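You operate a simulated robot arm through the tools that you are given. There is no shell and no other tool.

The job below is to be done with a simulated robot arm. You get a single attempt, and the scene is never put back.

Task
Gauge the green and orange adapters and drop each in the bin of its size.

The check looks at the end state, three seconds after you hand in, the way a careful person would. Anything else that was tipped, shoved, dropped, spilled or broken makes it a failure.

Robot
A 7-joint arm with a two-finger parallel gripper, fixed in place. Base frame: the origin is on the floor under the middle of its stand, x ahead of it, y to its left, z up. Readings come in mm, rad, newtons and seconds.
With the tool pointing down near the work surface it reaches from about 380 to 880 mm from the base axis. Its first joint turns from -2.496 to 2.496 rad. Payload 3 kg.
The TCP is the grasp point between the finger pads, 30 mm short of the fingertips. In the tool frame z runs along the fingers and y along their closing line. Largest opening 94 mm; finger width 28, thickness 10; the body of the gripper, 50 by 96 mm, starts 55 mm behind the TCP.
Orientation is that of the tool frame in the base frame, as a unit quaternion [x, y, z, w]. With the fingers straight down and closing along the base's y, the tool's x points along the base's -x, its y along +y and its z along -z.

Tools
- The arm moves only by the tool apply_moves. Its argument "commands" is a list of rows, each a list of 6 numbers: the shift along the tool's x, y, z in mm, then the turn, a rotation vector about the tool's x, y, z in rad. In form: [[x, y, z, wx, wy, wz], ...]. A call has 1 to 20 rows; each row shifts and turns the commanded pose from where the row before left it, along the tool's axes as they then stand. "jaw" is the finger opening in mm, from 0 to 94, set as the call begins (left out, the last holds). A row lasts 0.2 s, in which the tool goes at most 50 mm and 0.15 rad; a call with a longer step from one row to the next is refused whole, and so is a gripper value outside its range. A pose out of reach is approached as far as the arm can. The call stops where the force on the tool passes 40 N (or 10 N more than at its start, if that is more) or the arm is blocked; 0.2 s more then pass. The fingers move at their own pace (about 72 mm/s each) and stop on an object; they squeeze with about 35 N. The grip force told is the motor's: it shows also when the fingers shut on nothing. Time passes only in rows, and 0.2 s behind the last, so rows that do not move let the fingers close. The reply holds the time, the measured pose of the TCP, the force on the tool along the base axes, the opening and the grip force, in the units named above and with some noise, with the torque about the TCP (base axes, N m) and any sound that the robot's microphone picked up.
- Cameras (640 x 400 px; columns grow to the right, rows downward): "scene" is fixed at [41.1, -646.5, 1524.2]; the picture's right is [0.94, -0.35, 0.00], its down [-0.13, -0.36, -0.92] and it looks along [0.32, 0.86, -0.39] (base axes); focal length 375 px, centre (320, 200). "wrist" rides on the gripper at [76, 14, -102] in the tool frame; the picture's right is [-0.18, 0.98, 0.00], its down [-0.75, -0.14, -0.64] and it looks along [-0.63, -0.12, 0.77] (tool axes); focal length 243 px, centre (320, 200). There is no depth. A picture from a camera that has moved, and an enlarged one, comes with that camera's place and axes in the base frame and with its lens. The place of the scene camera against the robot may be out by one fixed shift of up to 25 mm in any direction.
- snapshot(camera): a new picture of that camera. No time passes.
- inspect(camera, box): a new picture of the part [left, top, right, bottom] of that camera's present view, enlarged. No time passes.
- sign_off(): hands the job in; it is judged then, once.

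Nothing tells you positions but the pictures and the camera data. Unless the task says otherwise, let go and move clear before handing in.

The tools are called after "Call:" by a JSON object that holds its "op" and its "data". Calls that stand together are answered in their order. apply_moves: Moves the arm, as the interface text tells. Its arguments: {"type":"object","properties":{"commands":{"type":"array","items":{"type":"array","items":{"type":"number"}}},"jaw":{"type":"number"}},"required":["commands"]} The other tools are called the same way: snapshot (camera) takes a picture; inspect (camera, box) takes an enlarged picture of a part of a camera's view; sign_off () hands the job in.

At the start:

```text
time_s: 0.0
tcp_pos: [369.2, 406.7, 1247.5]
ee_rot: [0.0, 1.0, 0.0, 0.0]
ft_force: [-0.6, 0.3, 0.2]
moment: [0.01, -0.03, -0.02]
opening: 94.3
grasp_force: 0.0
```

scene: 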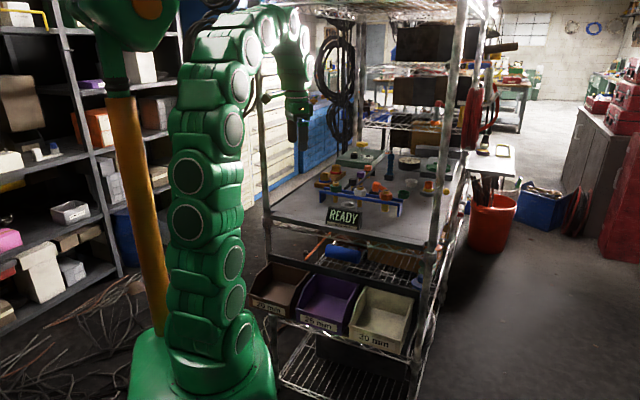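
wrist: 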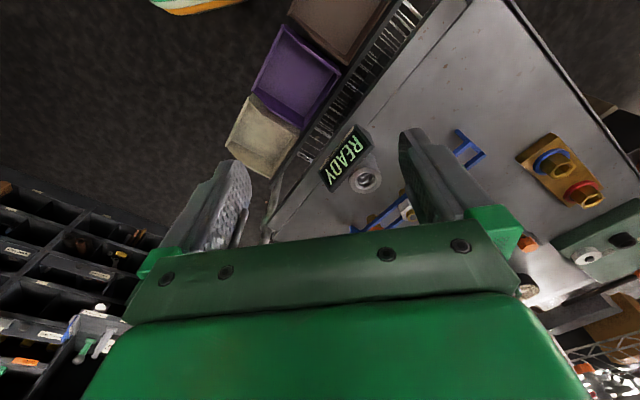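

I see a wire-shelf work surface with adapters, a gauge with a "READY" display, and three labelled bins below the front edge. I'll look at it all enlarged before moving.

Call:
{"op": "inspect", "data": {"camera": "scene", "box": [300, 130, 480, 240]}}

Call:
{"op": "inspect", "data": {"camera": "scene", "box": [240, 230, 440, 355]}}

Call:
{"op": "inspect", "data": {"camera": "wrist", "box": [220, 0, 440, 240]}}

Call:
{"op": "inspect", "data": {"camera": "wrist", "box": [400, 80, 640, 300]}}

```text
3.56 times, centred on (390, 185) of scene
camera zoom: at [41.1, -646.5, 1524.2], right [0.94, -0.35, 0.0], down [-0.13, -0.36, -0.92], along [0.32, 0.86, -0.39], focal length 1334 px, centre (71, 253)
```

zoom: 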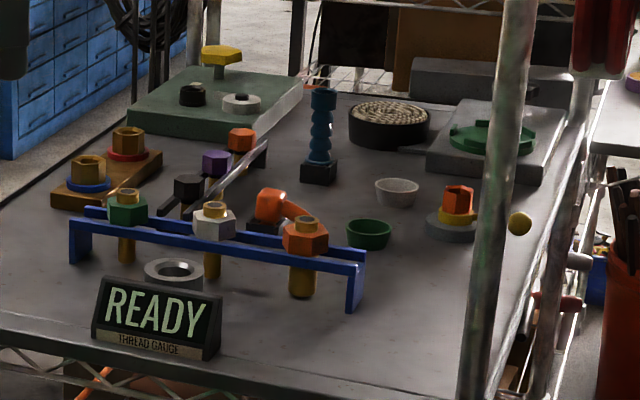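

```text
3.20 times, centred on (340, 292) of scene
camera zoom: at [41.1, -646.5, 1524.2], right [0.94, -0.35, 0.0], down [-0.13, -0.36, -0.92], along [0.32, 0.86, -0.39], focal length 1201 px, centre (256, -96)
```

zoom: 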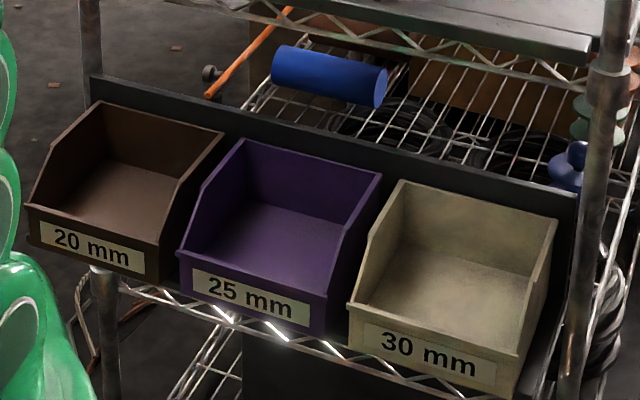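

```text
1.67 times, centred on (330, 120) of wrist
camera zoom: at [292.6, 420.7, 1352.2], right [0.18, 0.98, 0.0], down [0.75, -0.14, 0.64], along [0.63, -0.12, -0.77], focal length 404 px, centre (303, 333)
```

zoom: 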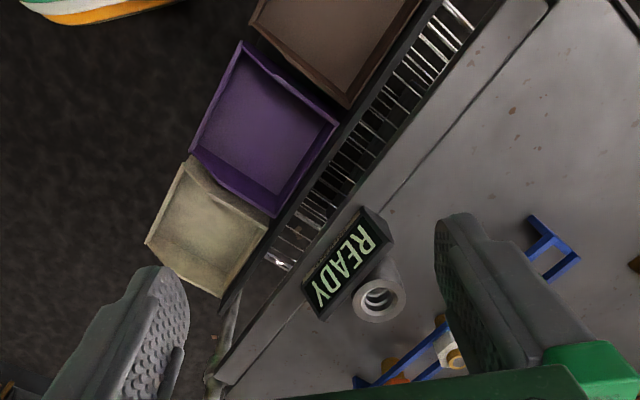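

```text
1.82 times, centred on (520, 190) of wrist
camera zoom: at [292.6, 420.7, 1352.2], right [0.18, 0.98, 0.0], down [0.75, -0.14, 0.64], along [0.63, -0.12, -0.77], focal length 441 px, centre (-44, 218)
```

zoom: 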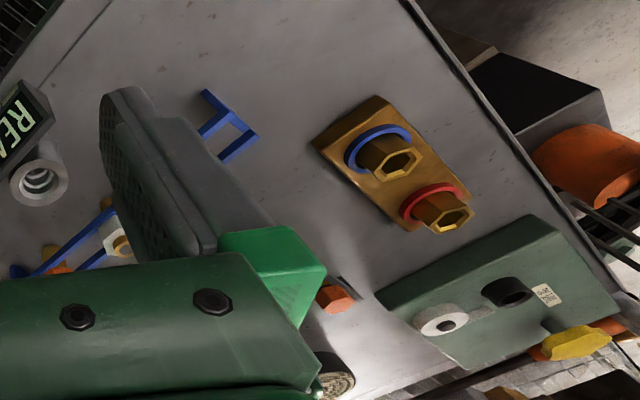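

The table's front edge runs diagonally, about 45° to the base axes. The blue rail (green, white and orange adapters) and the ring gauge are just behind that edge, and the bins are below and in front of it. I'll turn the wrist 45° to square up with the table and look again.

Call:
{"op": "apply_moves", "data": {"commands": [[0, 0, 0, 0, 0, -0.131], [0, 0, 0, 0, 0, -0.131], [0, 0, 0, 0, 0, -0.131], [0, 0, 0, 0, 0, -0.131], [0, 0, 0, 0, 0, -0.131], [0, 0, 0, 0, 0, -0.13]]}}

Call:
{"op": "snapshot", "data": {"camera": "wrist"}}

Call:
{"op": "snapshot", "data": {"camera": "scene"}}

```text
time_s: 1.4
tcp_pos: [368.9, 406.9, 1248.8]
ee_rot: [-0.383, 0.924, -0.001, 0.0]
ft_force: [-0.1, -0.4, -0.8]
moment: [-0.01, -0.03, -0.01]
opening: 94.2
grasp_force: 0.1
```

```text
taken
camera wrist: at [304.7, 362.5, 1352.3], right [-0.57, 0.82, 0.0], down [0.63, 0.43, 0.64], along [0.53, 0.36, -0.77], focal length 243 px, centre (320, 200)
```

wrist: 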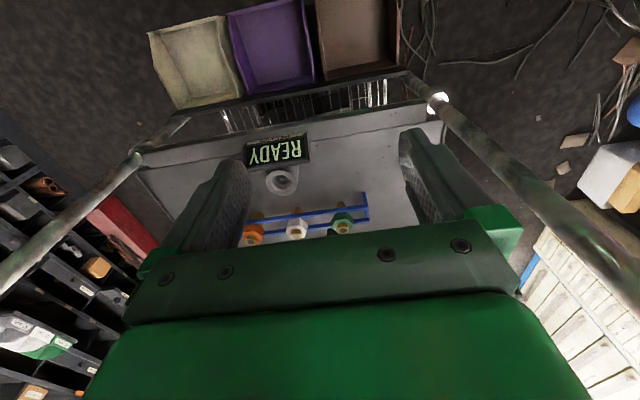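

```text
taken
```

scene: 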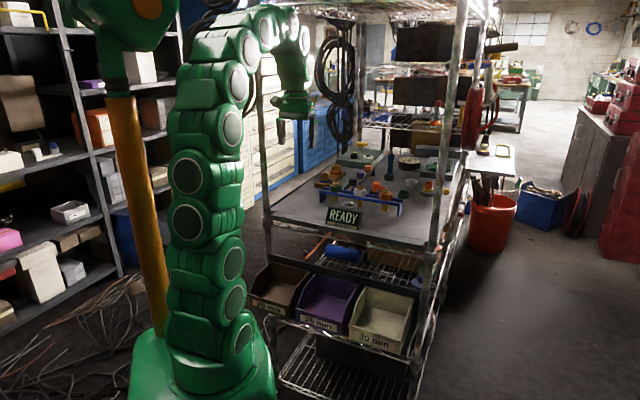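

Both front posts and the rail are clear in this view. I'll move the hand between the posts, still high above the table, for a closer look at the gauge and adapters.

Call:
{"op": "apply_moves", "data": {"commands": [[-29, -16, 0, 0, 0, 0], [-29, -16, 0, 0, 0, 0], [-29, -16, 0, 0, 0, 0], [-29, -16, 0, 0, 0, 0], [-29, -16, 0, 0, 0, 0], [-28, -17, 0, 0, 0, 0]]}}

Call:
{"op": "snapshot", "data": {"camera": "wrist"}}

Call:
{"op": "snapshot", "data": {"camera": "scene"}}

```text
time_s: 2.8
tcp_pos: [548.6, 456.7, 1244.2]
ee_rot: [-0.382, 0.924, 0.0, 0.0]
ft_force: [-0.3, -0.2, -0.2]
moment: [0.01, -0.02, 0.02]
opening: 94.2
grasp_force: 0.0
out of reach, approached as far as the arm can: row 6
```

```text
taken
camera wrist: at [483.7, 412.5, 1347.1], right [-0.56, 0.83, 0.0], down [0.63, 0.43, 0.64], along [0.53, 0.36, -0.77], focal length 243 px, centre (320, 200)
```

wrist: 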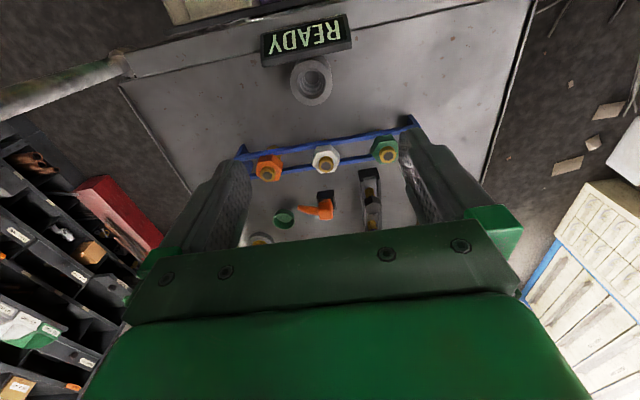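

```text
taken
```

scene: 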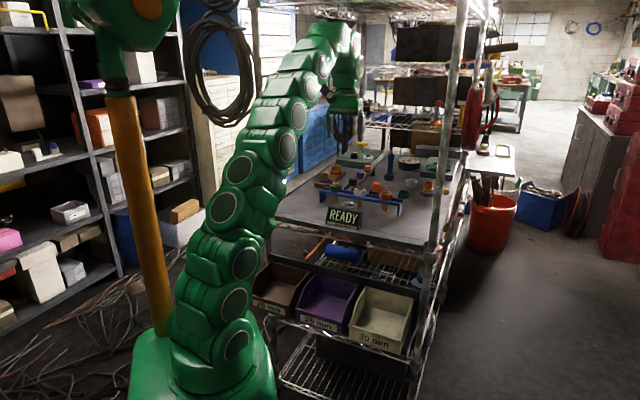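

The reach limit stopped me slightly short at this height, and lower down there is more room. I'll drop straight down over clear space for a closer view.

Call:
{"op": "apply_moves", "data": {"commands": [[0, 0, 30, 0, 0, 0], [0, 0, 30, 0, 0, 0], [0, 0, 30, 0, 0, 0], [0, 0, 30, 0, 0, 0]]}}

Call:
{"op": "snapshot", "data": {"camera": "wrist"}}

Call:
{"op": "inspect", "data": {"camera": "wrist", "box": [220, 0, 440, 138]}}

Call:
{"op": "inspect", "data": {"camera": "wrist", "box": [220, 110, 440, 248]}}

```text
time_s: 3.8
tcp_pos: [552.1, 457.6, 1121.8]
ee_rot: [-0.383, 0.924, 0.0, 0.0]
ft_force: [-0.5, 0.4, -0.3]
moment: [-0.03, 0.01, 0.02]
opening: 94.0
grasp_force: 0.1
```

```text
taken
camera wrist: at [486.9, 412.9, 1226.0], right [-0.56, 0.83, 0.0], down [0.63, 0.43, 0.64], along [0.53, 0.36, -0.77], focal length 243 px, centre (320, 200)
```

wrist: 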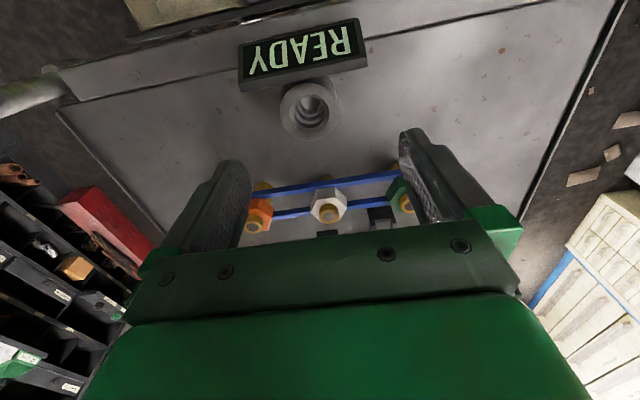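

```text
2.90 times, centred on (330, 69) of wrist
camera zoom: at [486.9, 412.9, 1226.0], right [-0.56, 0.83, 0.0], down [0.63, 0.43, 0.64], along [0.53, 0.36, -0.77], focal length 703 px, centre (291, 580)
```

zoom: 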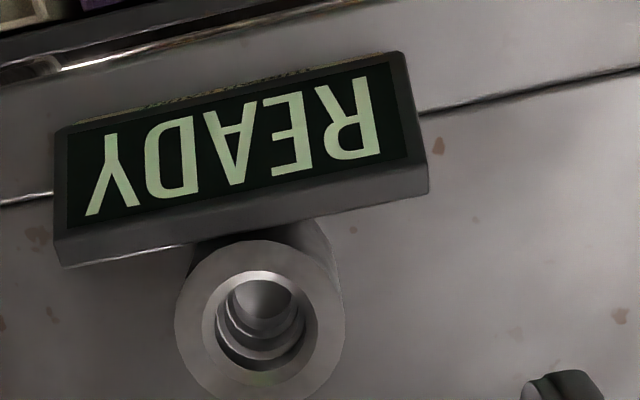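

```text
2.90 times, centred on (330, 179) of wrist
camera zoom: at [486.9, 412.9, 1226.0], right [-0.56, 0.83, 0.0], down [0.63, 0.43, 0.64], along [0.53, 0.36, -0.77], focal length 703 px, centre (291, 261)
```

zoom: 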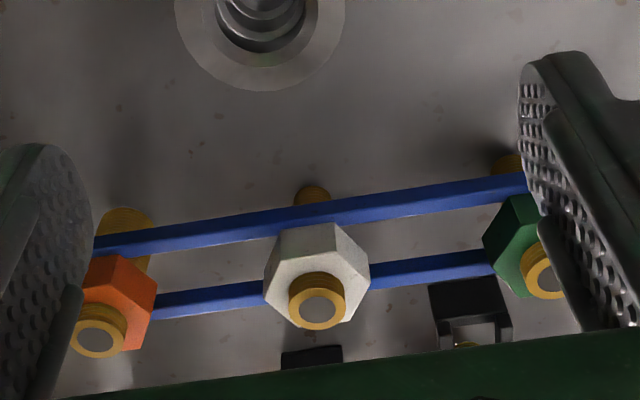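

The gauge is a stepped socket behind the READY display. The green, white and orange hex adapters hang on the blue rail behind it. I'll slide forward above the rail at a safe height to look at them from nearer.

Call:
{"op": "apply_moves", "data": {"commands": [[-25, 0, 5, 0, 0, 0], [-25, 0, 5, 0, 0, 0], [-25, 0, 5, 0, 0, 0], [-25, 0, 5, 0, 0, 0]]}}

Call:
{"op": "snapshot", "data": {"camera": "wrist"}}

Call:
{"op": "inspect", "data": {"camera": "wrist", "box": [210, 70, 430, 208]}}

Call:
{"op": "snapshot", "data": {"camera": "scene"}}

```text
time_s: 4.8
tcp_pos: [619.9, 527.5, 1102.3]
ee_rot: [-0.383, 0.924, 0.0, -0.001]
ft_force: [0.4, -0.6, 0.4]
moment: [0.0, 0.05, -0.02]
opening: 94.1
grasp_force: 0.1
```

```text
taken
camera wrist: at [555.7, 483.8, 1206.3], right [-0.56, 0.83, 0.0], down [0.63, 0.43, 0.64], along [0.53, 0.36, -0.77], focal length 243 px, centre (320, 200)
```

wrist: 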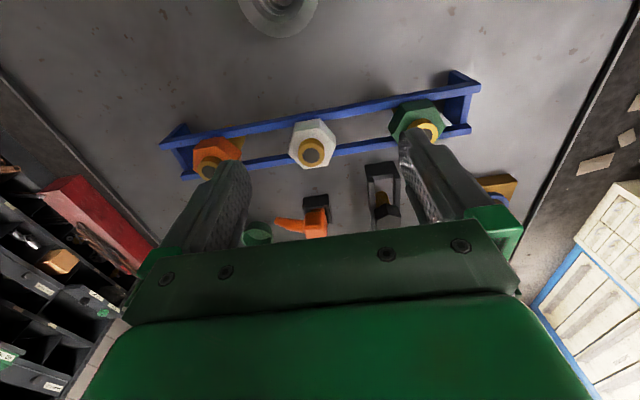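

```text
2.90 times, centred on (320, 139) of wrist
camera zoom: at [555.7, 483.8, 1206.3], right [-0.56, 0.83, 0.0], down [0.63, 0.43, 0.64], along [0.53, 0.36, -0.77], focal length 703 px, centre (320, 377)
```

zoom: 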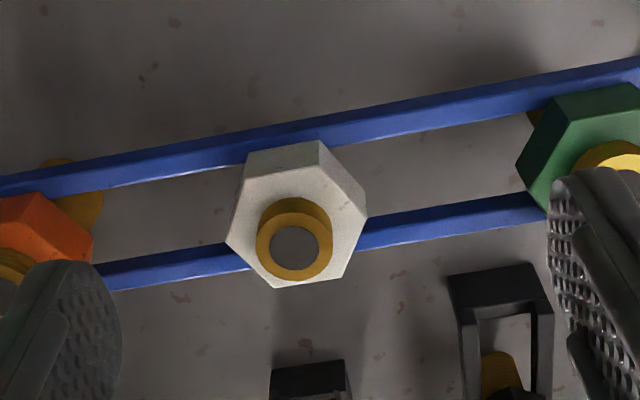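

```text
taken
```

scene: 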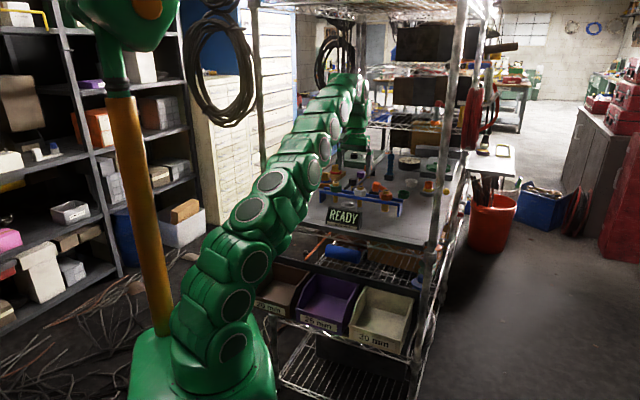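

I can now measure the rail: the white adapter is near (663, 547), green near (591, 621) and orange near (742, 476), with tops around z 990. Next I'll zoom in on the hex orientations.

Call:
{"op": "inspect", "data": {"camera": "wrist", "box": [270, 100, 360, 156]}}

Call:
{"op": "inspect", "data": {"camera": "wrist", "box": [380, 60, 490, 150]}}

Call:
{"op": "inspect", "data": {"camera": "wrist", "box": [150, 110, 260, 190]}}

Call:
{"op": "inspect", "data": {"camera": "scene", "box": [310, 150, 420, 220]}}

```text
7.11 times, centred on (315, 128) of wrist
camera zoom: at [555.7, 483.8, 1206.3], right [-0.56, 0.83, 0.0], down [0.63, 0.43, 0.64], along [0.53, 0.36, -0.77], focal length 1725 px, centre (356, 712)
```

zoom: 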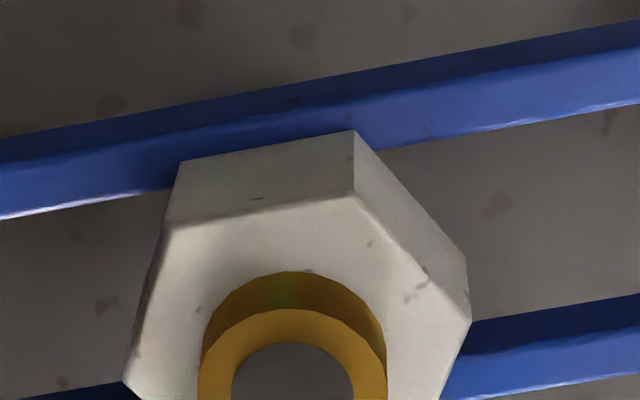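

```text
4.44 times, centred on (435, 105) of wrist
camera zoom: at [555.7, 483.8, 1206.3], right [-0.56, 0.83, 0.0], down [0.63, 0.43, 0.64], along [0.53, 0.36, -0.77], focal length 1078 px, centre (-191, 622)
```

zoom: 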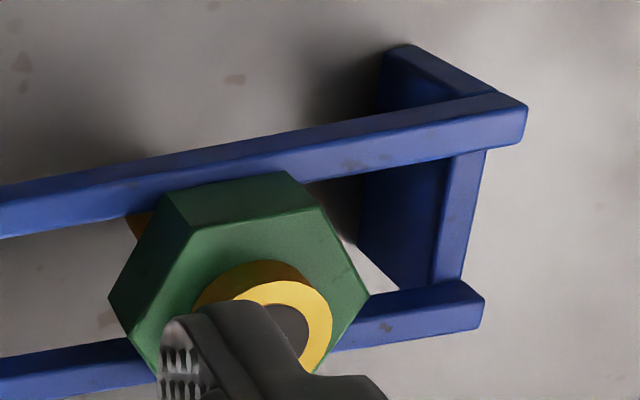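

```text
5.00 times, centred on (205, 150) of wrist
camera zoom: at [555.7, 483.8, 1206.3], right [-0.56, 0.83, 0.0], down [0.63, 0.43, 0.64], along [0.53, 0.36, -0.77], focal length 1213 px, centre (895, 450)
```

zoom: 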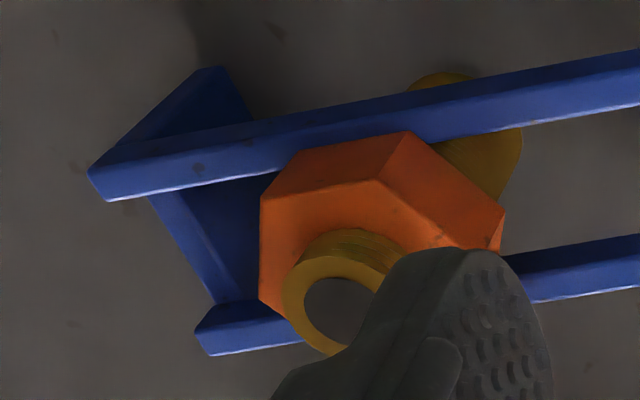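

```text
5.71 times, centred on (365, 185) of scene
camera zoom: at [41.1, -646.5, 1524.2], right [0.94, -0.35, 0.0], down [-0.13, -0.36, -0.92], along [0.32, 0.86, -0.39], focal length 2144 px, centre (63, 286)
```

zoom: 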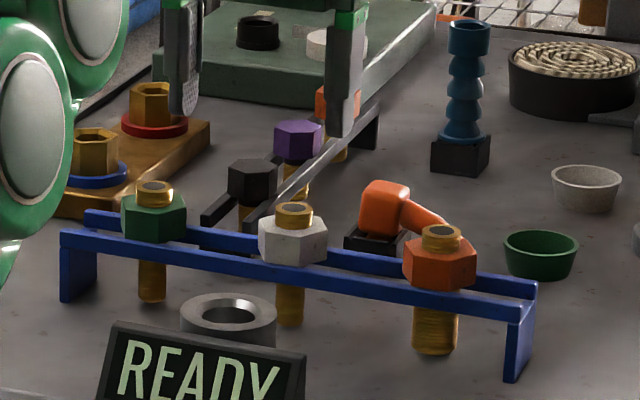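

The green and orange hex heads have flats facing front and back (±60° for the others), so turning the hand 30° will let the fingers close on flats. The orange shank looks thick and the green one thin, but I'll confirm both in the gauge. I'll move above the green adapter and check alignment.

Call:
{"op": "apply_moves", "data": {"commands": [[0, 0, 20, 0, 0, 0], [0, 0, 20, 0, 0, 0], [-11, 22, 0, 0, 0, 0], [-11, 22, 0, 0, 0, 0], [-11, 22, 0, 0, 0, 0], [-10.5, 22.5, 0, 0, 0, 0], [0, 0, 0, 0, 0, 0.131], [0, 0, 0, 0, 0, 0.131], [0, 0, 0, 0, 0, 0.131], [0, 0, 0, 0, 0, 0.1306], [0, 0, 0, 0, 0, 0]]}}

Call:
{"op": "snapshot", "data": {"camera": "wrist"}}

Call:
{"op": "snapshot", "data": {"camera": "scene"}}

```text
time_s: 7.2
tcp_pos: [583.3, 614.9, 1055.4]
ee_rot: [-0.13, 0.992, 0.0, 0.0]
ft_force: [-1.7, -0.1, 0.8]
moment: [-0.01, 0.03, 0.01]
opening: 94.1
grasp_force: 0.1
out of reach, approached as far as the arm can: row 6
```

```text
taken
camera wrist: at [505.5, 608.3, 1158.7], right [-0.08, 1.0, 0.0], down [0.76, 0.06, 0.64], along [0.64, 0.05, -0.77], focal length 243 px, centre (320, 200)
```

wrist: 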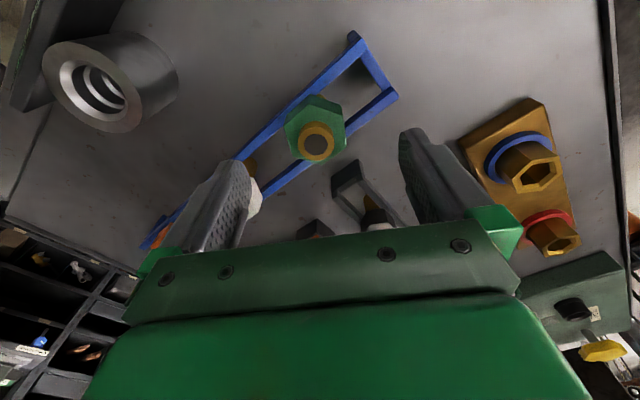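

```text
taken
```

scene: 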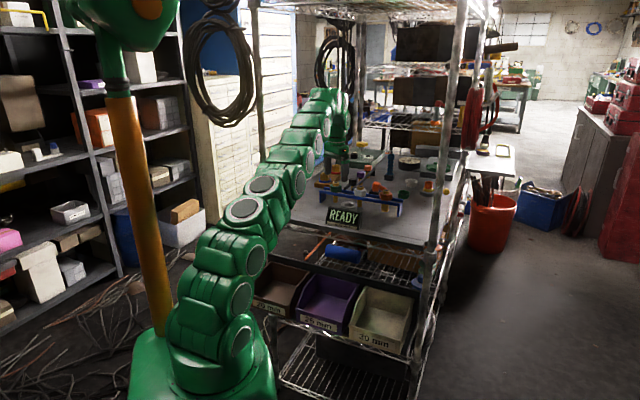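

Call:
{"op": "inspect", "data": {"camera": "wrist", "box": [260, 75, 380, 175]}}

Call:
{"op": "inspect", "data": {"camera": "wrist", "box": [20, 20, 200, 140]}}

```text
4.00 times, centred on (320, 125) of wrist
camera zoom: at [505.5, 608.3, 1158.7], right [-0.08, 1.0, 0.0], down [0.76, 0.06, 0.64], along [0.64, 0.05, -0.77], focal length 970 px, centre (320, 500)
```

zoom: 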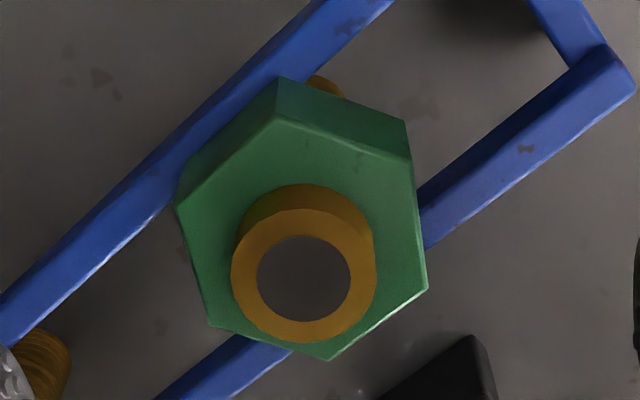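

```text
3.33 times, centred on (110, 80) of wrist
camera zoom: at [505.5, 608.3, 1158.7], right [-0.08, 1.0, 0.0], down [0.76, 0.06, 0.64], along [0.64, 0.05, -0.77], focal length 809 px, centre (1020, 600)
```

zoom: 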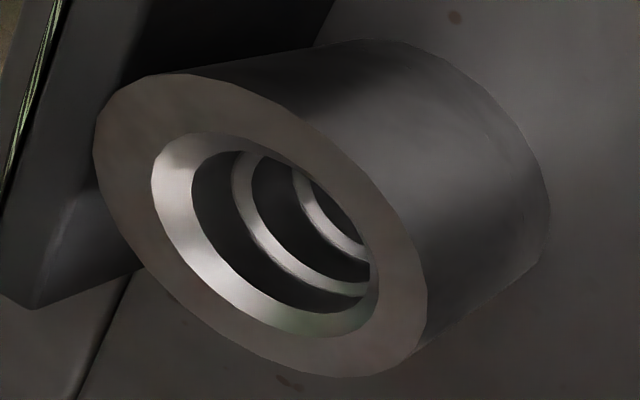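

The green head is well between the fingers, off by about 3 mm, and its flats are parallel to the pads. I work out the head as z ≈ 966–989, resting on the rail bars. I'll correct the offset, lower partway and check.

Call:
{"op": "apply_moves", "data": {"commands": [[-1.5, -1.7, 8, 0, 0, 0], [-1.5, -1.7, 8, 0, 0, 0], [0, 0, 10, 0, 0, 0], [0, 0, 0, 0, 0, 0]]}}

Call:
{"op": "inspect", "data": {"camera": "wrist", "box": [200, 70, 440, 220]}}

Call:
{"op": "inspect", "data": {"camera": "scene", "box": [310, 130, 420, 200]}}

```text
time_s: 8.2
tcp_pos: [586.6, 612.2, 1028.4]
ee_rot: [-0.131, 0.991, -0.001, 0.0]
ft_force: [0.0, 1.0, -0.2]
moment: [0.0, 0.02, -0.01]
opening: 94.2
grasp_force: 0.2
```

```text
2.67 times, centred on (320, 145) of wrist
camera zoom: at [509.1, 606.0, 1131.9], right [-0.08, 1.0, 0.0], down [0.76, 0.06, 0.64], along [0.64, 0.05, -0.77], focal length 647 px, centre (320, 347)
```

zoom: 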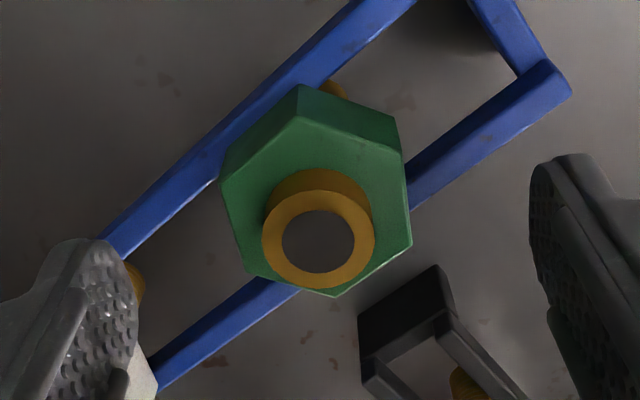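

```text
5.71 times, centred on (365, 165) of scene
camera zoom: at [41.1, -646.5, 1524.2], right [0.94, -0.35, 0.0], down [-0.13, -0.36, -0.92], along [0.32, 0.86, -0.39], focal length 2144 px, centre (63, 400)
```

zoom: 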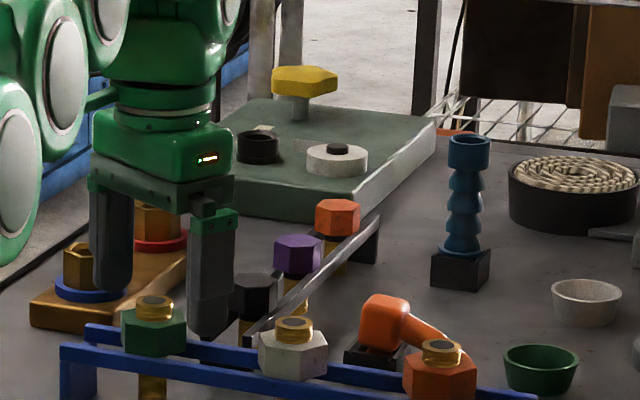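

The green adapter is now centred within 1 mm. I'll go down to grip height, with the fingertips just above the rail bars, and check before closing.

Call:
{"op": "apply_moves", "data": {"commands": [[-0.5, -0.4, 8, 0, 0, 0], [0, 0, 8, 0, 0, 0], [0, 0, 8, 0, 0, 0], [0, 0, 0, 0, 0, 0]]}}

Call:
{"op": "inspect", "data": {"camera": "wrist", "box": [200, 70, 440, 220]}}

Call:
{"op": "inspect", "data": {"camera": "scene", "box": [310, 150, 390, 200]}}

```text
time_s: 9.2
tcp_pos: [588.6, 613.7, 1004.7]
ee_rot: [-0.131, 0.991, 0.001, 0.0]
ft_force: [0.2, -1.1, 0.3]
moment: [-0.04, -0.02, -0.04]
opening: 93.9
grasp_force: 0.1
```

```text
2.67 times, centred on (320, 145) of wrist
camera zoom: at [509.5, 606.5, 1108.9], right [-0.08, 1.0, 0.0], down [0.76, 0.06, 0.64], along [0.64, 0.05, -0.77], focal length 647 px, centre (320, 347)
```

zoom: 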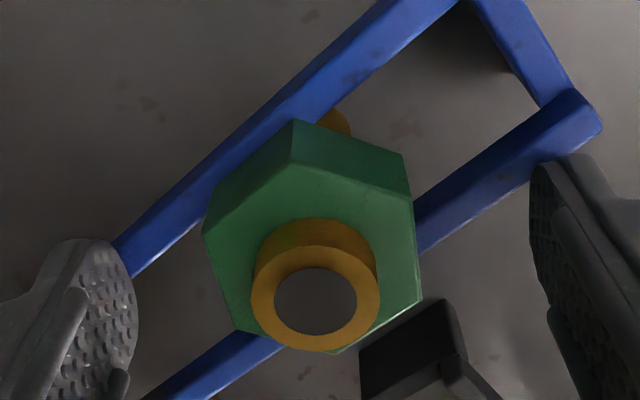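

```text
8.00 times, centred on (350, 175) of scene
camera zoom: at [41.1, -646.5, 1524.2], right [0.94, -0.35, 0.0], down [-0.13, -0.36, -0.92], along [0.32, 0.86, -0.39], focal length 3002 px, centre (80, 400)
```

zoom: 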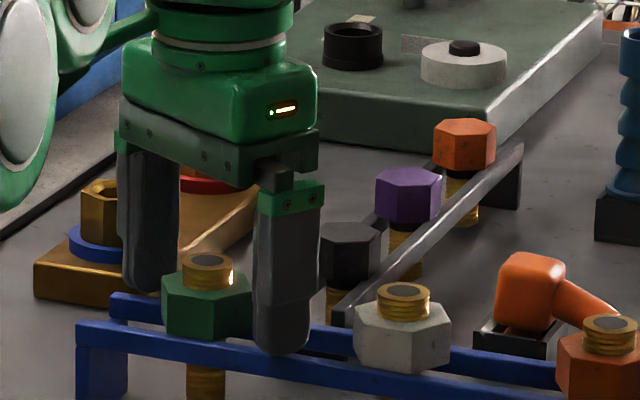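

The fingertips sit a few mm above the bars on either side of the green head. I'll close on it now.

Call:
{"op": "apply_moves", "data": {"commands": [[-0.6, -0.6, 0, 0, 0, 0], [0, 0, 0, 0, 0, 0], [0, 0, 0, 0, 0, 0], [0, 0, 0, 0, 0, 0], [0, 0, 0, 0, 0, 0]], "jaw": 20}}

Call:
{"op": "inspect", "data": {"camera": "wrist", "box": [200, 70, 440, 220]}}

Call:
{"op": "inspect", "data": {"camera": "scene", "box": [310, 150, 390, 200]}}

```text
time_s: 10.4
tcp_pos: [589.0, 611.8, 1005.1]
ee_rot: [-0.13, 0.992, 0.0, 0.0]
ft_force: [-0.2, 0.6, 0.7]
moment: [0.04, 0.0, 0.05]
opening: 41.4
grasp_force: 34.8
```

```text
2.67 times, centred on (320, 145) of wrist
camera zoom: at [510.5, 605.7, 1108.8], right [-0.08, 1.0, 0.0], down [0.76, 0.06, 0.64], along [0.64, 0.05, -0.77], focal length 647 px, centre (320, 347)
```

zoom: 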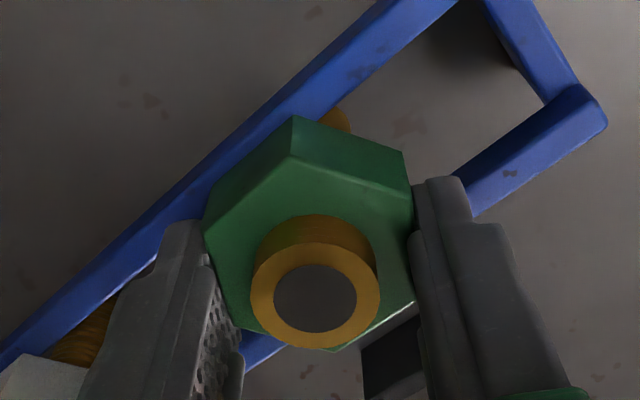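

```text
8.00 times, centred on (350, 175) of scene
camera zoom: at [41.1, -646.5, 1524.2], right [0.94, -0.35, 0.0], down [-0.13, -0.36, -0.92], along [0.32, 0.86, -0.39], focal length 3002 px, centre (80, 400)
```

zoom: 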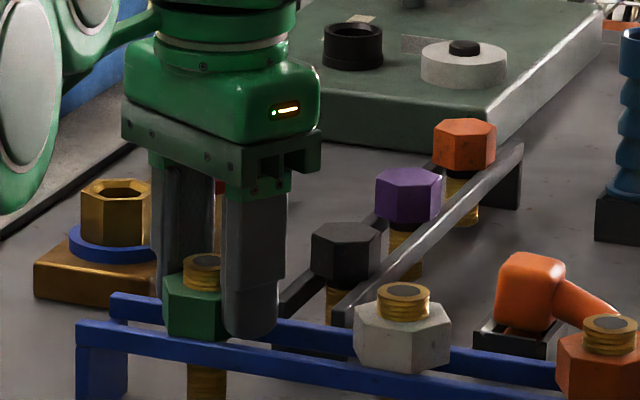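

The grip is firm, with the opening at 41.4 mm on the hex. I'll lift straight up out of the rail.

Call:
{"op": "apply_moves", "data": {"commands": [[0, 0, -8, 0, 0, 0], [0, 0, -10, 0, 0, 0], [0, 0, -12, 0, 0, 0], [0, 0, -12, 0, 0, 0], [0, 0, -10, 0, 0, 0]]}}

Call:
{"op": "inspect", "data": {"camera": "scene", "box": [310, 140, 422, 210]}}

Call:
{"op": "snapshot", "data": {"camera": "wrist"}}

```text
time_s: 11.6
tcp_pos: [587.9, 611.3, 1056.2]
ee_rot: [-0.13, 0.991, 0.0, 0.0]
ft_force: [0.1, 0.0, -0.1]
moment: [0.04, 0.0, 0.01]
opening: 20.0
grasp_force: 0.1
```

```text
5.71 times, centred on (366, 175) of scene
camera zoom: at [41.1, -646.5, 1524.2], right [0.94, -0.35, 0.0], down [-0.13, -0.36, -0.92], along [0.32, 0.86, -0.39], focal length 2144 px, centre (57, 343)
```

zoom: 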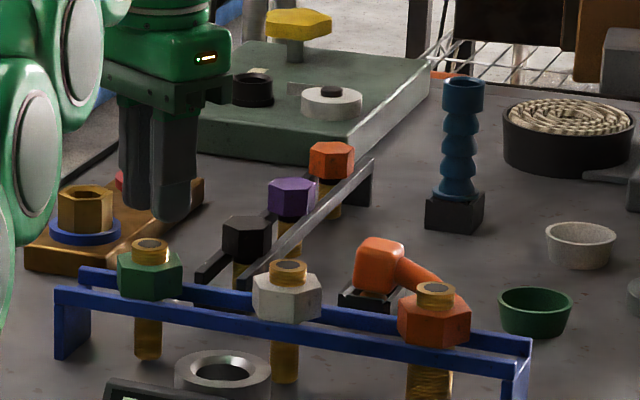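

```text
taken
camera wrist: at [510.7, 605.2, 1160.8], right [-0.08, 1.0, 0.0], down [0.76, 0.06, 0.64], along [0.64, 0.05, -0.77], focal length 243 px, centre (320, 200)
```

wrist: 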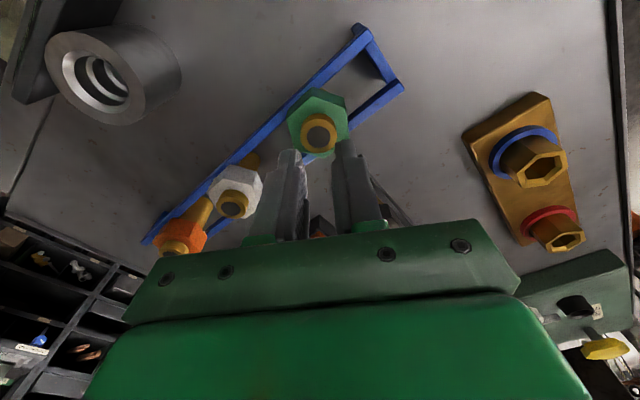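

The hand came up empty: the green adapter slid out of the fingers and is still sitting in its rail, undisturbed. Before trying again I'll look at the adapter and the finger shape to see why.

Call:
{"op": "inspect", "data": {"camera": "wrist", "box": [230, 70, 410, 190]}}

Call:
{"op": "inspect", "data": {"camera": "scene", "box": [310, 140, 374, 180]}}

Call:
{"op": "inspect", "data": {"camera": "scene", "box": [315, 170, 379, 210]}}

```text
3.33 times, centred on (320, 130) of wrist
camera zoom: at [510.7, 605.2, 1160.8], right [-0.08, 1.0, 0.0], down [0.76, 0.06, 0.64], along [0.64, 0.05, -0.77], focal length 809 px, centre (320, 433)
```

zoom: 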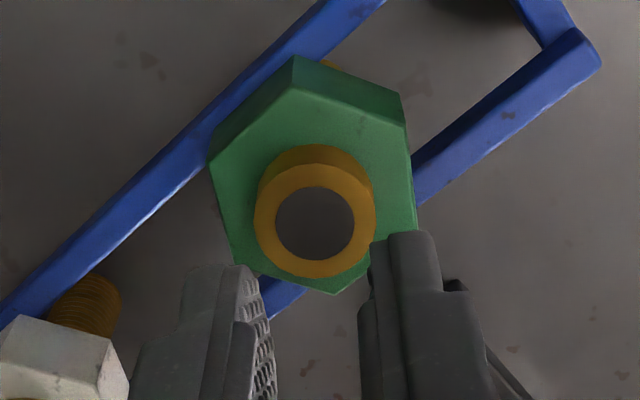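

```text
10.00 times, centred on (342, 160) of scene
camera zoom: at [41.1, -646.5, 1524.2], right [0.94, -0.35, 0.0], down [-0.13, -0.36, -0.92], along [0.32, 0.86, -0.39], focal length 3752 px, centre (100, 600)
```

zoom: 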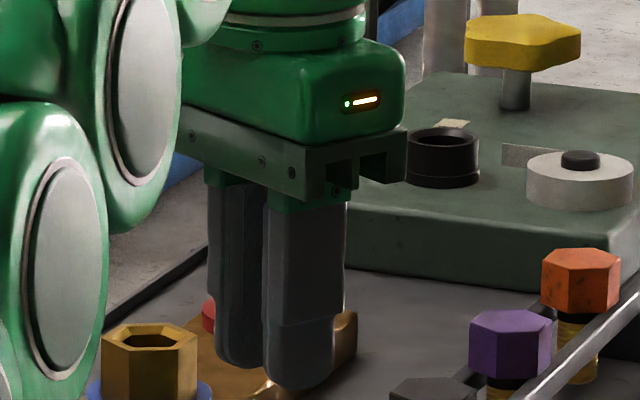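

```text
10.00 times, centred on (347, 190) of scene
camera zoom: at [41.1, -646.5, 1524.2], right [0.94, -0.35, 0.0], down [-0.13, -0.36, -0.92], along [0.32, 0.86, -0.39], focal length 3752 px, centre (50, 300)
```

zoom: 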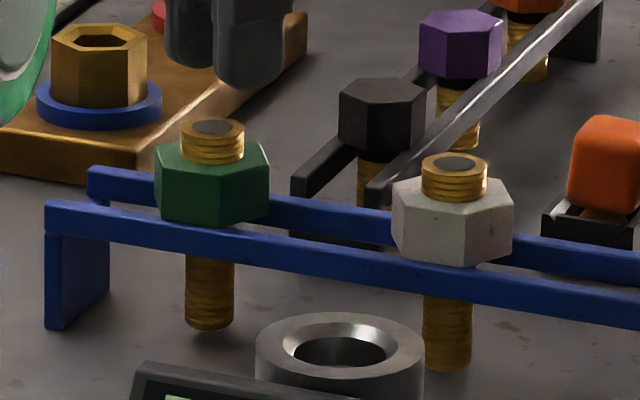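

The adapter is unmoved and upright. I'll open the fingers here, still above the tops, and look at the pad faces to see where the gripping texture is.

Call:
{"op": "apply_moves", "data": {"commands": [[0, 0, 0, 0, 0, 0], [0, 0, 0, 0, 0, 0], [0, 0, 0, 0, 0, 0]], "jaw": 94}}

Call:
{"op": "inspect", "data": {"camera": "wrist", "box": [130, 120, 290, 270]}}

Call:
{"op": "inspect", "data": {"camera": "wrist", "box": [370, 110, 530, 260]}}

Call:
{"op": "inspect", "data": {"camera": "scene", "box": [310, 140, 374, 180]}}

```text
time_s: 12.4
tcp_pos: [588.4, 610.5, 1057.8]
ee_rot: [-0.131, 0.991, 0.0, 0.0]
ft_force: [0.0, 0.6, -0.1]
moment: [0.0, -0.03, 0.02]
opening: 94.1
grasp_force: 0.0
```

```text
2.67 times, centred on (210, 195) of wrist
camera zoom: at [510.6, 605.2, 1160.9], right [-0.08, 1.0, 0.0], down [0.76, 0.06, 0.64], along [0.64, 0.05, -0.77], focal length 647 px, centre (613, 213)
```

zoom: 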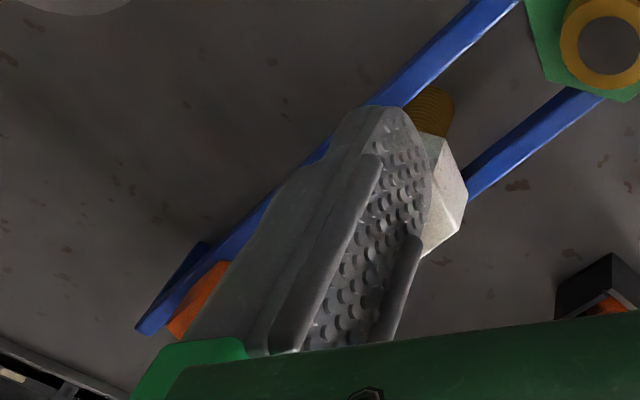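

```text
2.67 times, centred on (450, 185) of wrist
camera zoom: at [510.6, 605.2, 1160.9], right [-0.08, 1.0, 0.0], down [0.76, 0.06, 0.64], along [0.64, 0.05, -0.77], focal length 647 px, centre (-27, 240)
```

zoom: 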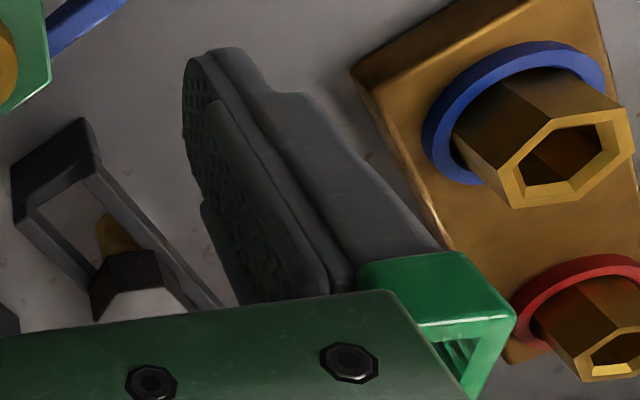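

```text
10.00 times, centred on (342, 160) of scene
camera zoom: at [41.1, -646.5, 1524.2], right [0.94, -0.35, 0.0], down [-0.13, -0.36, -0.92], along [0.32, 0.86, -0.39], focal length 3752 px, centre (100, 600)
```

zoom: 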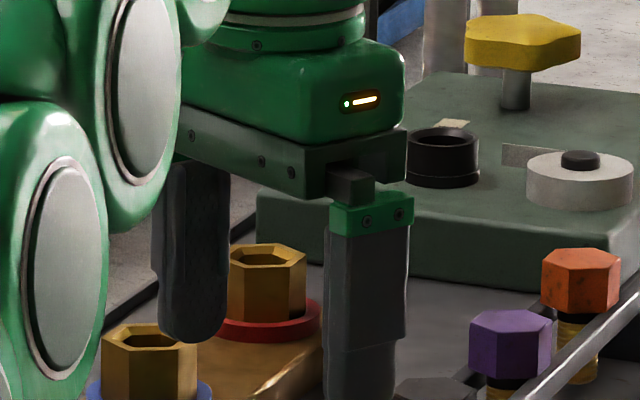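

The pads are textured right to the tip, and from the scene view the tips were close to the bottom of the head. I now think I gripped about 4 mm off-centre, too far outward. I'll recentre and grip again, then lift very slowly to see whether it holds.

Call:
{"op": "apply_moves", "data": {"commands": [[2, 0, 10, 0, 0, 0], [2, 0, 10, 0, 0, 0], [0, 0, 10, 0, 0, 0], [0, 0, 10, 0, 0, 0], [0, 0, 8, 0, 0, 0], [0, 0, 4, 0, 0, 0], [0, 0, 0, 0, 0, 0]]}}

Call:
{"op": "inspect", "data": {"camera": "wrist", "box": [200, 70, 440, 220]}}

Call:
{"op": "inspect", "data": {"camera": "scene", "box": [310, 160, 374, 200]}}

```text
time_s: 14.0
tcp_pos: [583.2, 610.5, 1005.3]
ee_rot: [-0.131, 0.991, 0.0, 0.0]
ft_force: [-0.2, -0.2, -0.9]
moment: [0.01, 0.0, -0.01]
opening: 94.2
grasp_force: 0.1
```

```text
2.67 times, centred on (320, 145) of wrist
camera zoom: at [505.7, 604.3, 1108.9], right [-0.08, 1.0, 0.0], down [0.76, 0.06, 0.64], along [0.64, 0.05, -0.77], focal length 647 px, centre (320, 347)
```

zoom: 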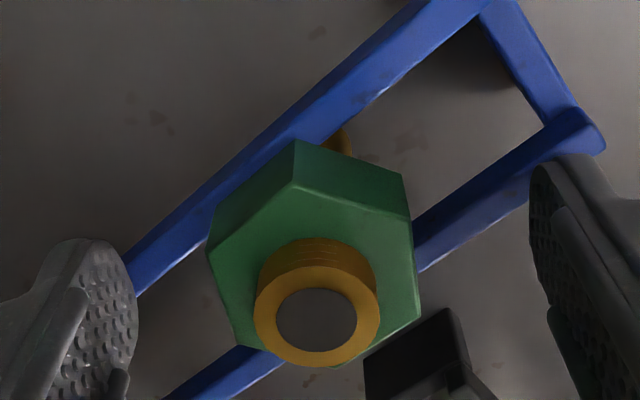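

```text
10.00 times, centred on (342, 180) of scene
camera zoom: at [41.1, -646.5, 1524.2], right [0.94, -0.35, 0.0], down [-0.13, -0.36, -0.92], along [0.32, 0.86, -0.39], focal length 3752 px, centre (100, 400)
```

zoom: 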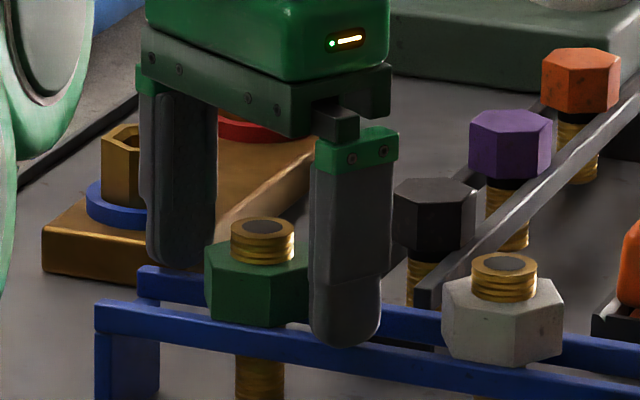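

Call:
{"op": "apply_moves", "data": {"commands": [[0, 0, -1, 0, 0, 0], [0, 0, 0, 0, 0, 0], [0, 0, 0, 0, 0, 0], [0, 0, 0, 0, 0, 0], [0, 0, 0, 0, 0, 0], [0, 0, -1, 0, 0, 0], [0, 0, -1.5, 0, 0, 0], [0, 0, -1.5, 0, 0, 0]], "jaw": 10}}

Call:
{"op": "inspect", "data": {"camera": "wrist", "box": [200, 70, 440, 220]}}

Call:
{"op": "inspect", "data": {"camera": "scene", "box": [310, 160, 374, 200]}}

```text
time_s: 15.8
tcp_pos: [584.7, 609.5, 1010.0]
ee_rot: [-0.131, 0.991, 0.0, 0.0]
ft_force: [0.2, -0.1, -2.0]
moment: [0.06, 0.03, -0.01]
opening: 41.4
grasp_force: 35.4
```

```text
2.67 times, centred on (320, 145) of wrist
camera zoom: at [506.3, 604.4, 1113.5], right [-0.08, 1.0, 0.0], down [0.76, 0.06, 0.64], along [0.64, 0.05, -0.77], focal length 647 px, centre (320, 347)
```

zoom: 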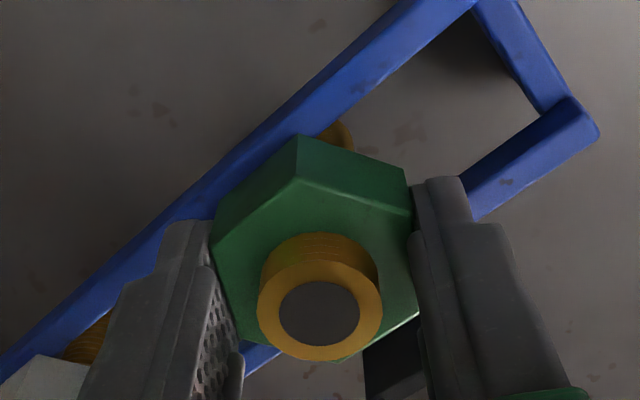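

```text
10.00 times, centred on (342, 180) of scene
camera zoom: at [41.1, -646.5, 1524.2], right [0.94, -0.35, 0.0], down [-0.13, -0.36, -0.92], along [0.32, 0.86, -0.39], focal length 3752 px, centre (100, 400)
```

zoom: 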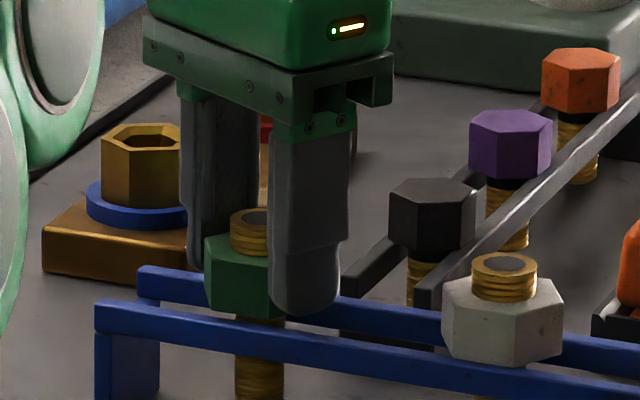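

It is lifting this time: the head has risen about 4 mm and the force shows the 2 N weight. I'll continue slowly.

Call:
{"op": "apply_moves", "data": {"commands": [[0, 0, -2, 0, 0, 0], [0, 0, -2, 0, 0, 0], [0, 0, -3, 0, 0, 0], [0, 0, -3, 0, 0, 0], [0, 0, -3, 0, 0, 0], [0, 0, -3, 0, 0, 0]]}}

Call:
{"op": "inspect", "data": {"camera": "wrist", "box": [200, 70, 440, 220]}}

Call:
{"op": "inspect", "data": {"camera": "scene", "box": [310, 160, 374, 200]}}

```text
time_s: 17.2
tcp_pos: [584.1, 610.3, 1025.3]
ee_rot: [-0.131, 0.991, 0.0, 0.0]
ft_force: [0.5, 0.2, -2.7]
moment: [-0.04, 0.01, 0.02]
opening: 41.6
grasp_force: 35.3
```

```text
2.67 times, centred on (320, 145) of wrist
camera zoom: at [506.4, 604.4, 1129.1], right [-0.08, 1.0, 0.0], down [0.76, 0.06, 0.64], along [0.64, 0.05, -0.77], focal length 647 px, centre (320, 347)
```

zoom: 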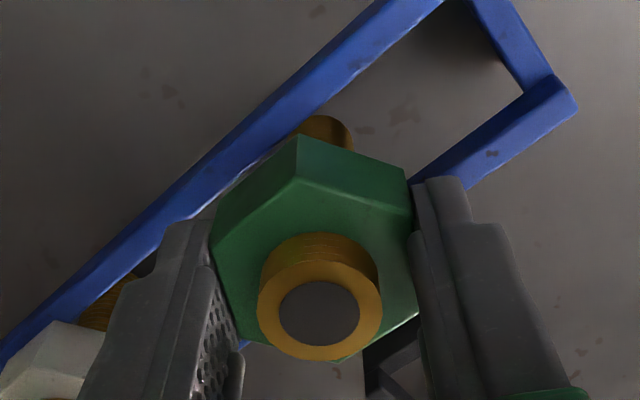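

```text
10.00 times, centred on (342, 180) of scene
camera zoom: at [41.1, -646.5, 1524.2], right [0.94, -0.35, 0.0], down [-0.13, -0.36, -0.92], along [0.32, 0.86, -0.39], focal length 3752 px, centre (100, 400)
```

zoom: 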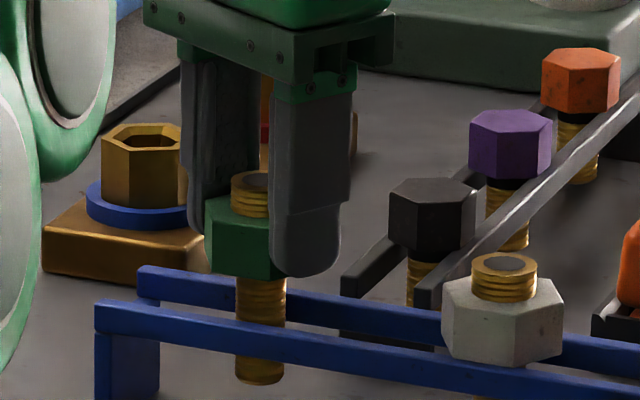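

It's held solidly with no slip. I'll keep lifting until the shank clears the rail bars.

Call:
{"op": "apply_moves", "data": {"commands": [[0, 0, -3, 0, 0, 0], [0, 0, -4, 0, 0, 0], [0, 0, -5, 0, 0, 0], [0, 0, -5, 0, 0, 0], [0, 0, -5, 0, 0, 0], [0, 0, -5, 0, 0, 0], [0, 0, -5, 0, 0, 0], [1, 0, -5, 0, 0, 0], [1, 0, -4, 0, 0, 0]]}}

Call:
{"op": "inspect", "data": {"camera": "scene", "box": [310, 140, 406, 200]}}

Call:
{"op": "snapshot", "data": {"camera": "wrist"}}

```text
time_s: 19.2
tcp_pos: [583.3, 610.1, 1067.6]
ee_rot: [-0.131, 0.991, 0.001, 0.0]
ft_force: [-0.1, 0.3, -1.6]
moment: [0.01, 0.02, -0.05]
opening: 41.5
grasp_force: 34.9
```

```text
6.67 times, centred on (358, 170) of scene
camera zoom: at [41.1, -646.5, 1524.2], right [0.94, -0.35, 0.0], down [-0.13, -0.36, -0.92], along [0.32, 0.86, -0.39], focal length 2502 px, centre (67, 400)
```

zoom: 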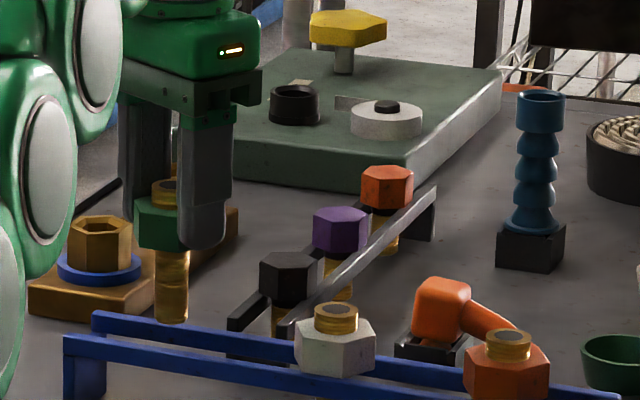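

```text
taken
camera wrist: at [504.2, 603.9, 1171.0], right [-0.08, 1.0, 0.0], down [0.76, 0.06, 0.64], along [0.64, 0.05, -0.77], focal length 243 px, centre (320, 200)
```

wrist: 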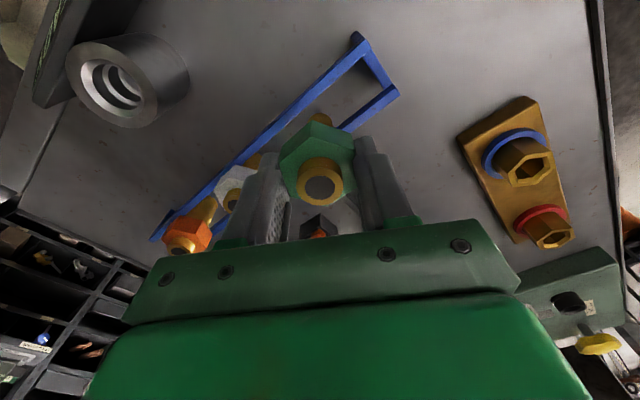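

The green adapter is clear of the rail with the shank bottom near z 987. I'll carry it over next to the gauge, rising a little, and then measure the gauge position properly.

Call:
{"op": "apply_moves", "data": {"commands": [[3, -5, -5, 0, 0, 0], [5, -10, -5, 0, 0, 0], [6, -16, -5, 0, 0, 0], [7, -18, -5, 0, 0, 0], [7, -18, -5, 0, 0, 0], [6, -16, -3, 0, 0, 0], [5, -10, -2, 0, 0, 0], [3, -5, 0, 0, 0, 0]]}}

Call:
{"op": "snapshot", "data": {"camera": "wrist"}}

Call:
{"op": "inspect", "data": {"camera": "scene", "box": [290, 140, 402, 230]}}

```text
time_s: 21.0
tcp_pos: [566.4, 506.0, 1097.0]
ee_rot: [-0.13, 0.991, 0.0, -0.001]
ft_force: [-0.6, 1.0, -2.2]
moment: [0.0, 0.02, 0.0]
opening: 41.7
grasp_force: 34.8
```

```text
taken
camera wrist: at [488.9, 499.1, 1201.8], right [-0.08, 1.0, 0.0], down [0.76, 0.06, 0.64], along [0.64, 0.05, -0.77], focal length 243 px, centre (320, 200)
```

wrist: 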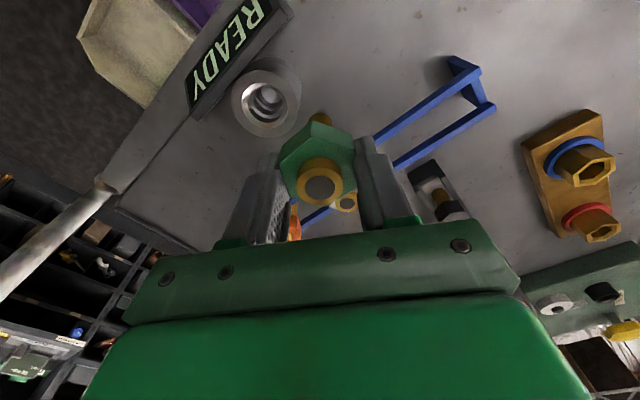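

```text
4.44 times, centred on (346, 185) of scene
camera zoom: at [41.1, -646.5, 1524.2], right [0.94, -0.35, 0.0], down [-0.13, -0.36, -0.92], along [0.32, 0.86, -0.39], focal length 1668 px, centre (204, 267)
```

zoom: 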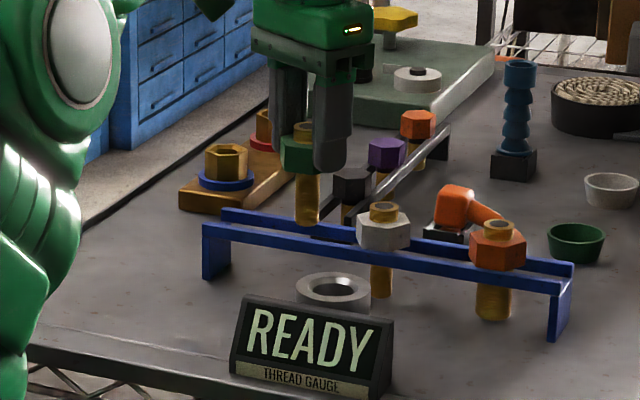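

Call:
{"op": "inspect", "data": {"camera": "wrist", "box": [210, 50, 370, 150]}}

Call:
{"op": "inspect", "data": {"camera": "scene", "box": [320, 150, 400, 230]}}

```text
4.00 times, centred on (290, 100) of wrist
camera zoom: at [488.9, 499.1, 1201.8], right [-0.08, 1.0, 0.0], down [0.76, 0.06, 0.64], along [0.64, 0.05, -0.77], focal length 970 px, centre (440, 600)
```

zoom: 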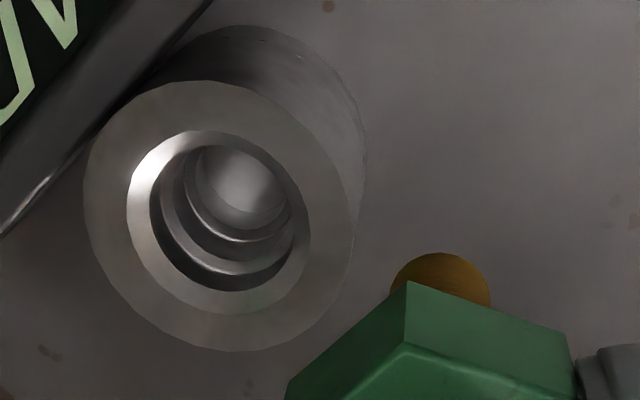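

```text
5.00 times, centred on (360, 190) of scene
camera zoom: at [41.1, -646.5, 1524.2], right [0.94, -0.35, 0.0], down [-0.13, -0.36, -0.92], along [0.32, 0.86, -0.39], focal length 1876 px, centre (120, 250)
```

zoom: 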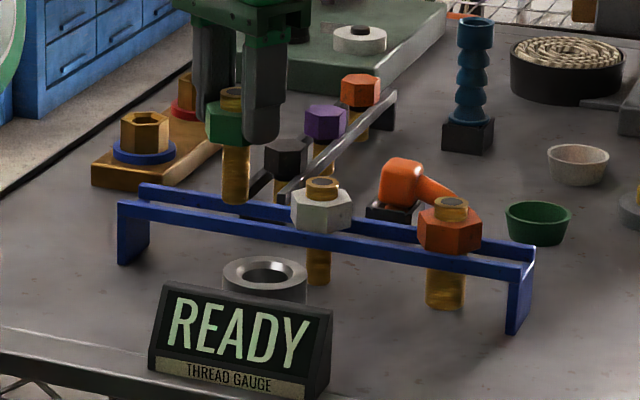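

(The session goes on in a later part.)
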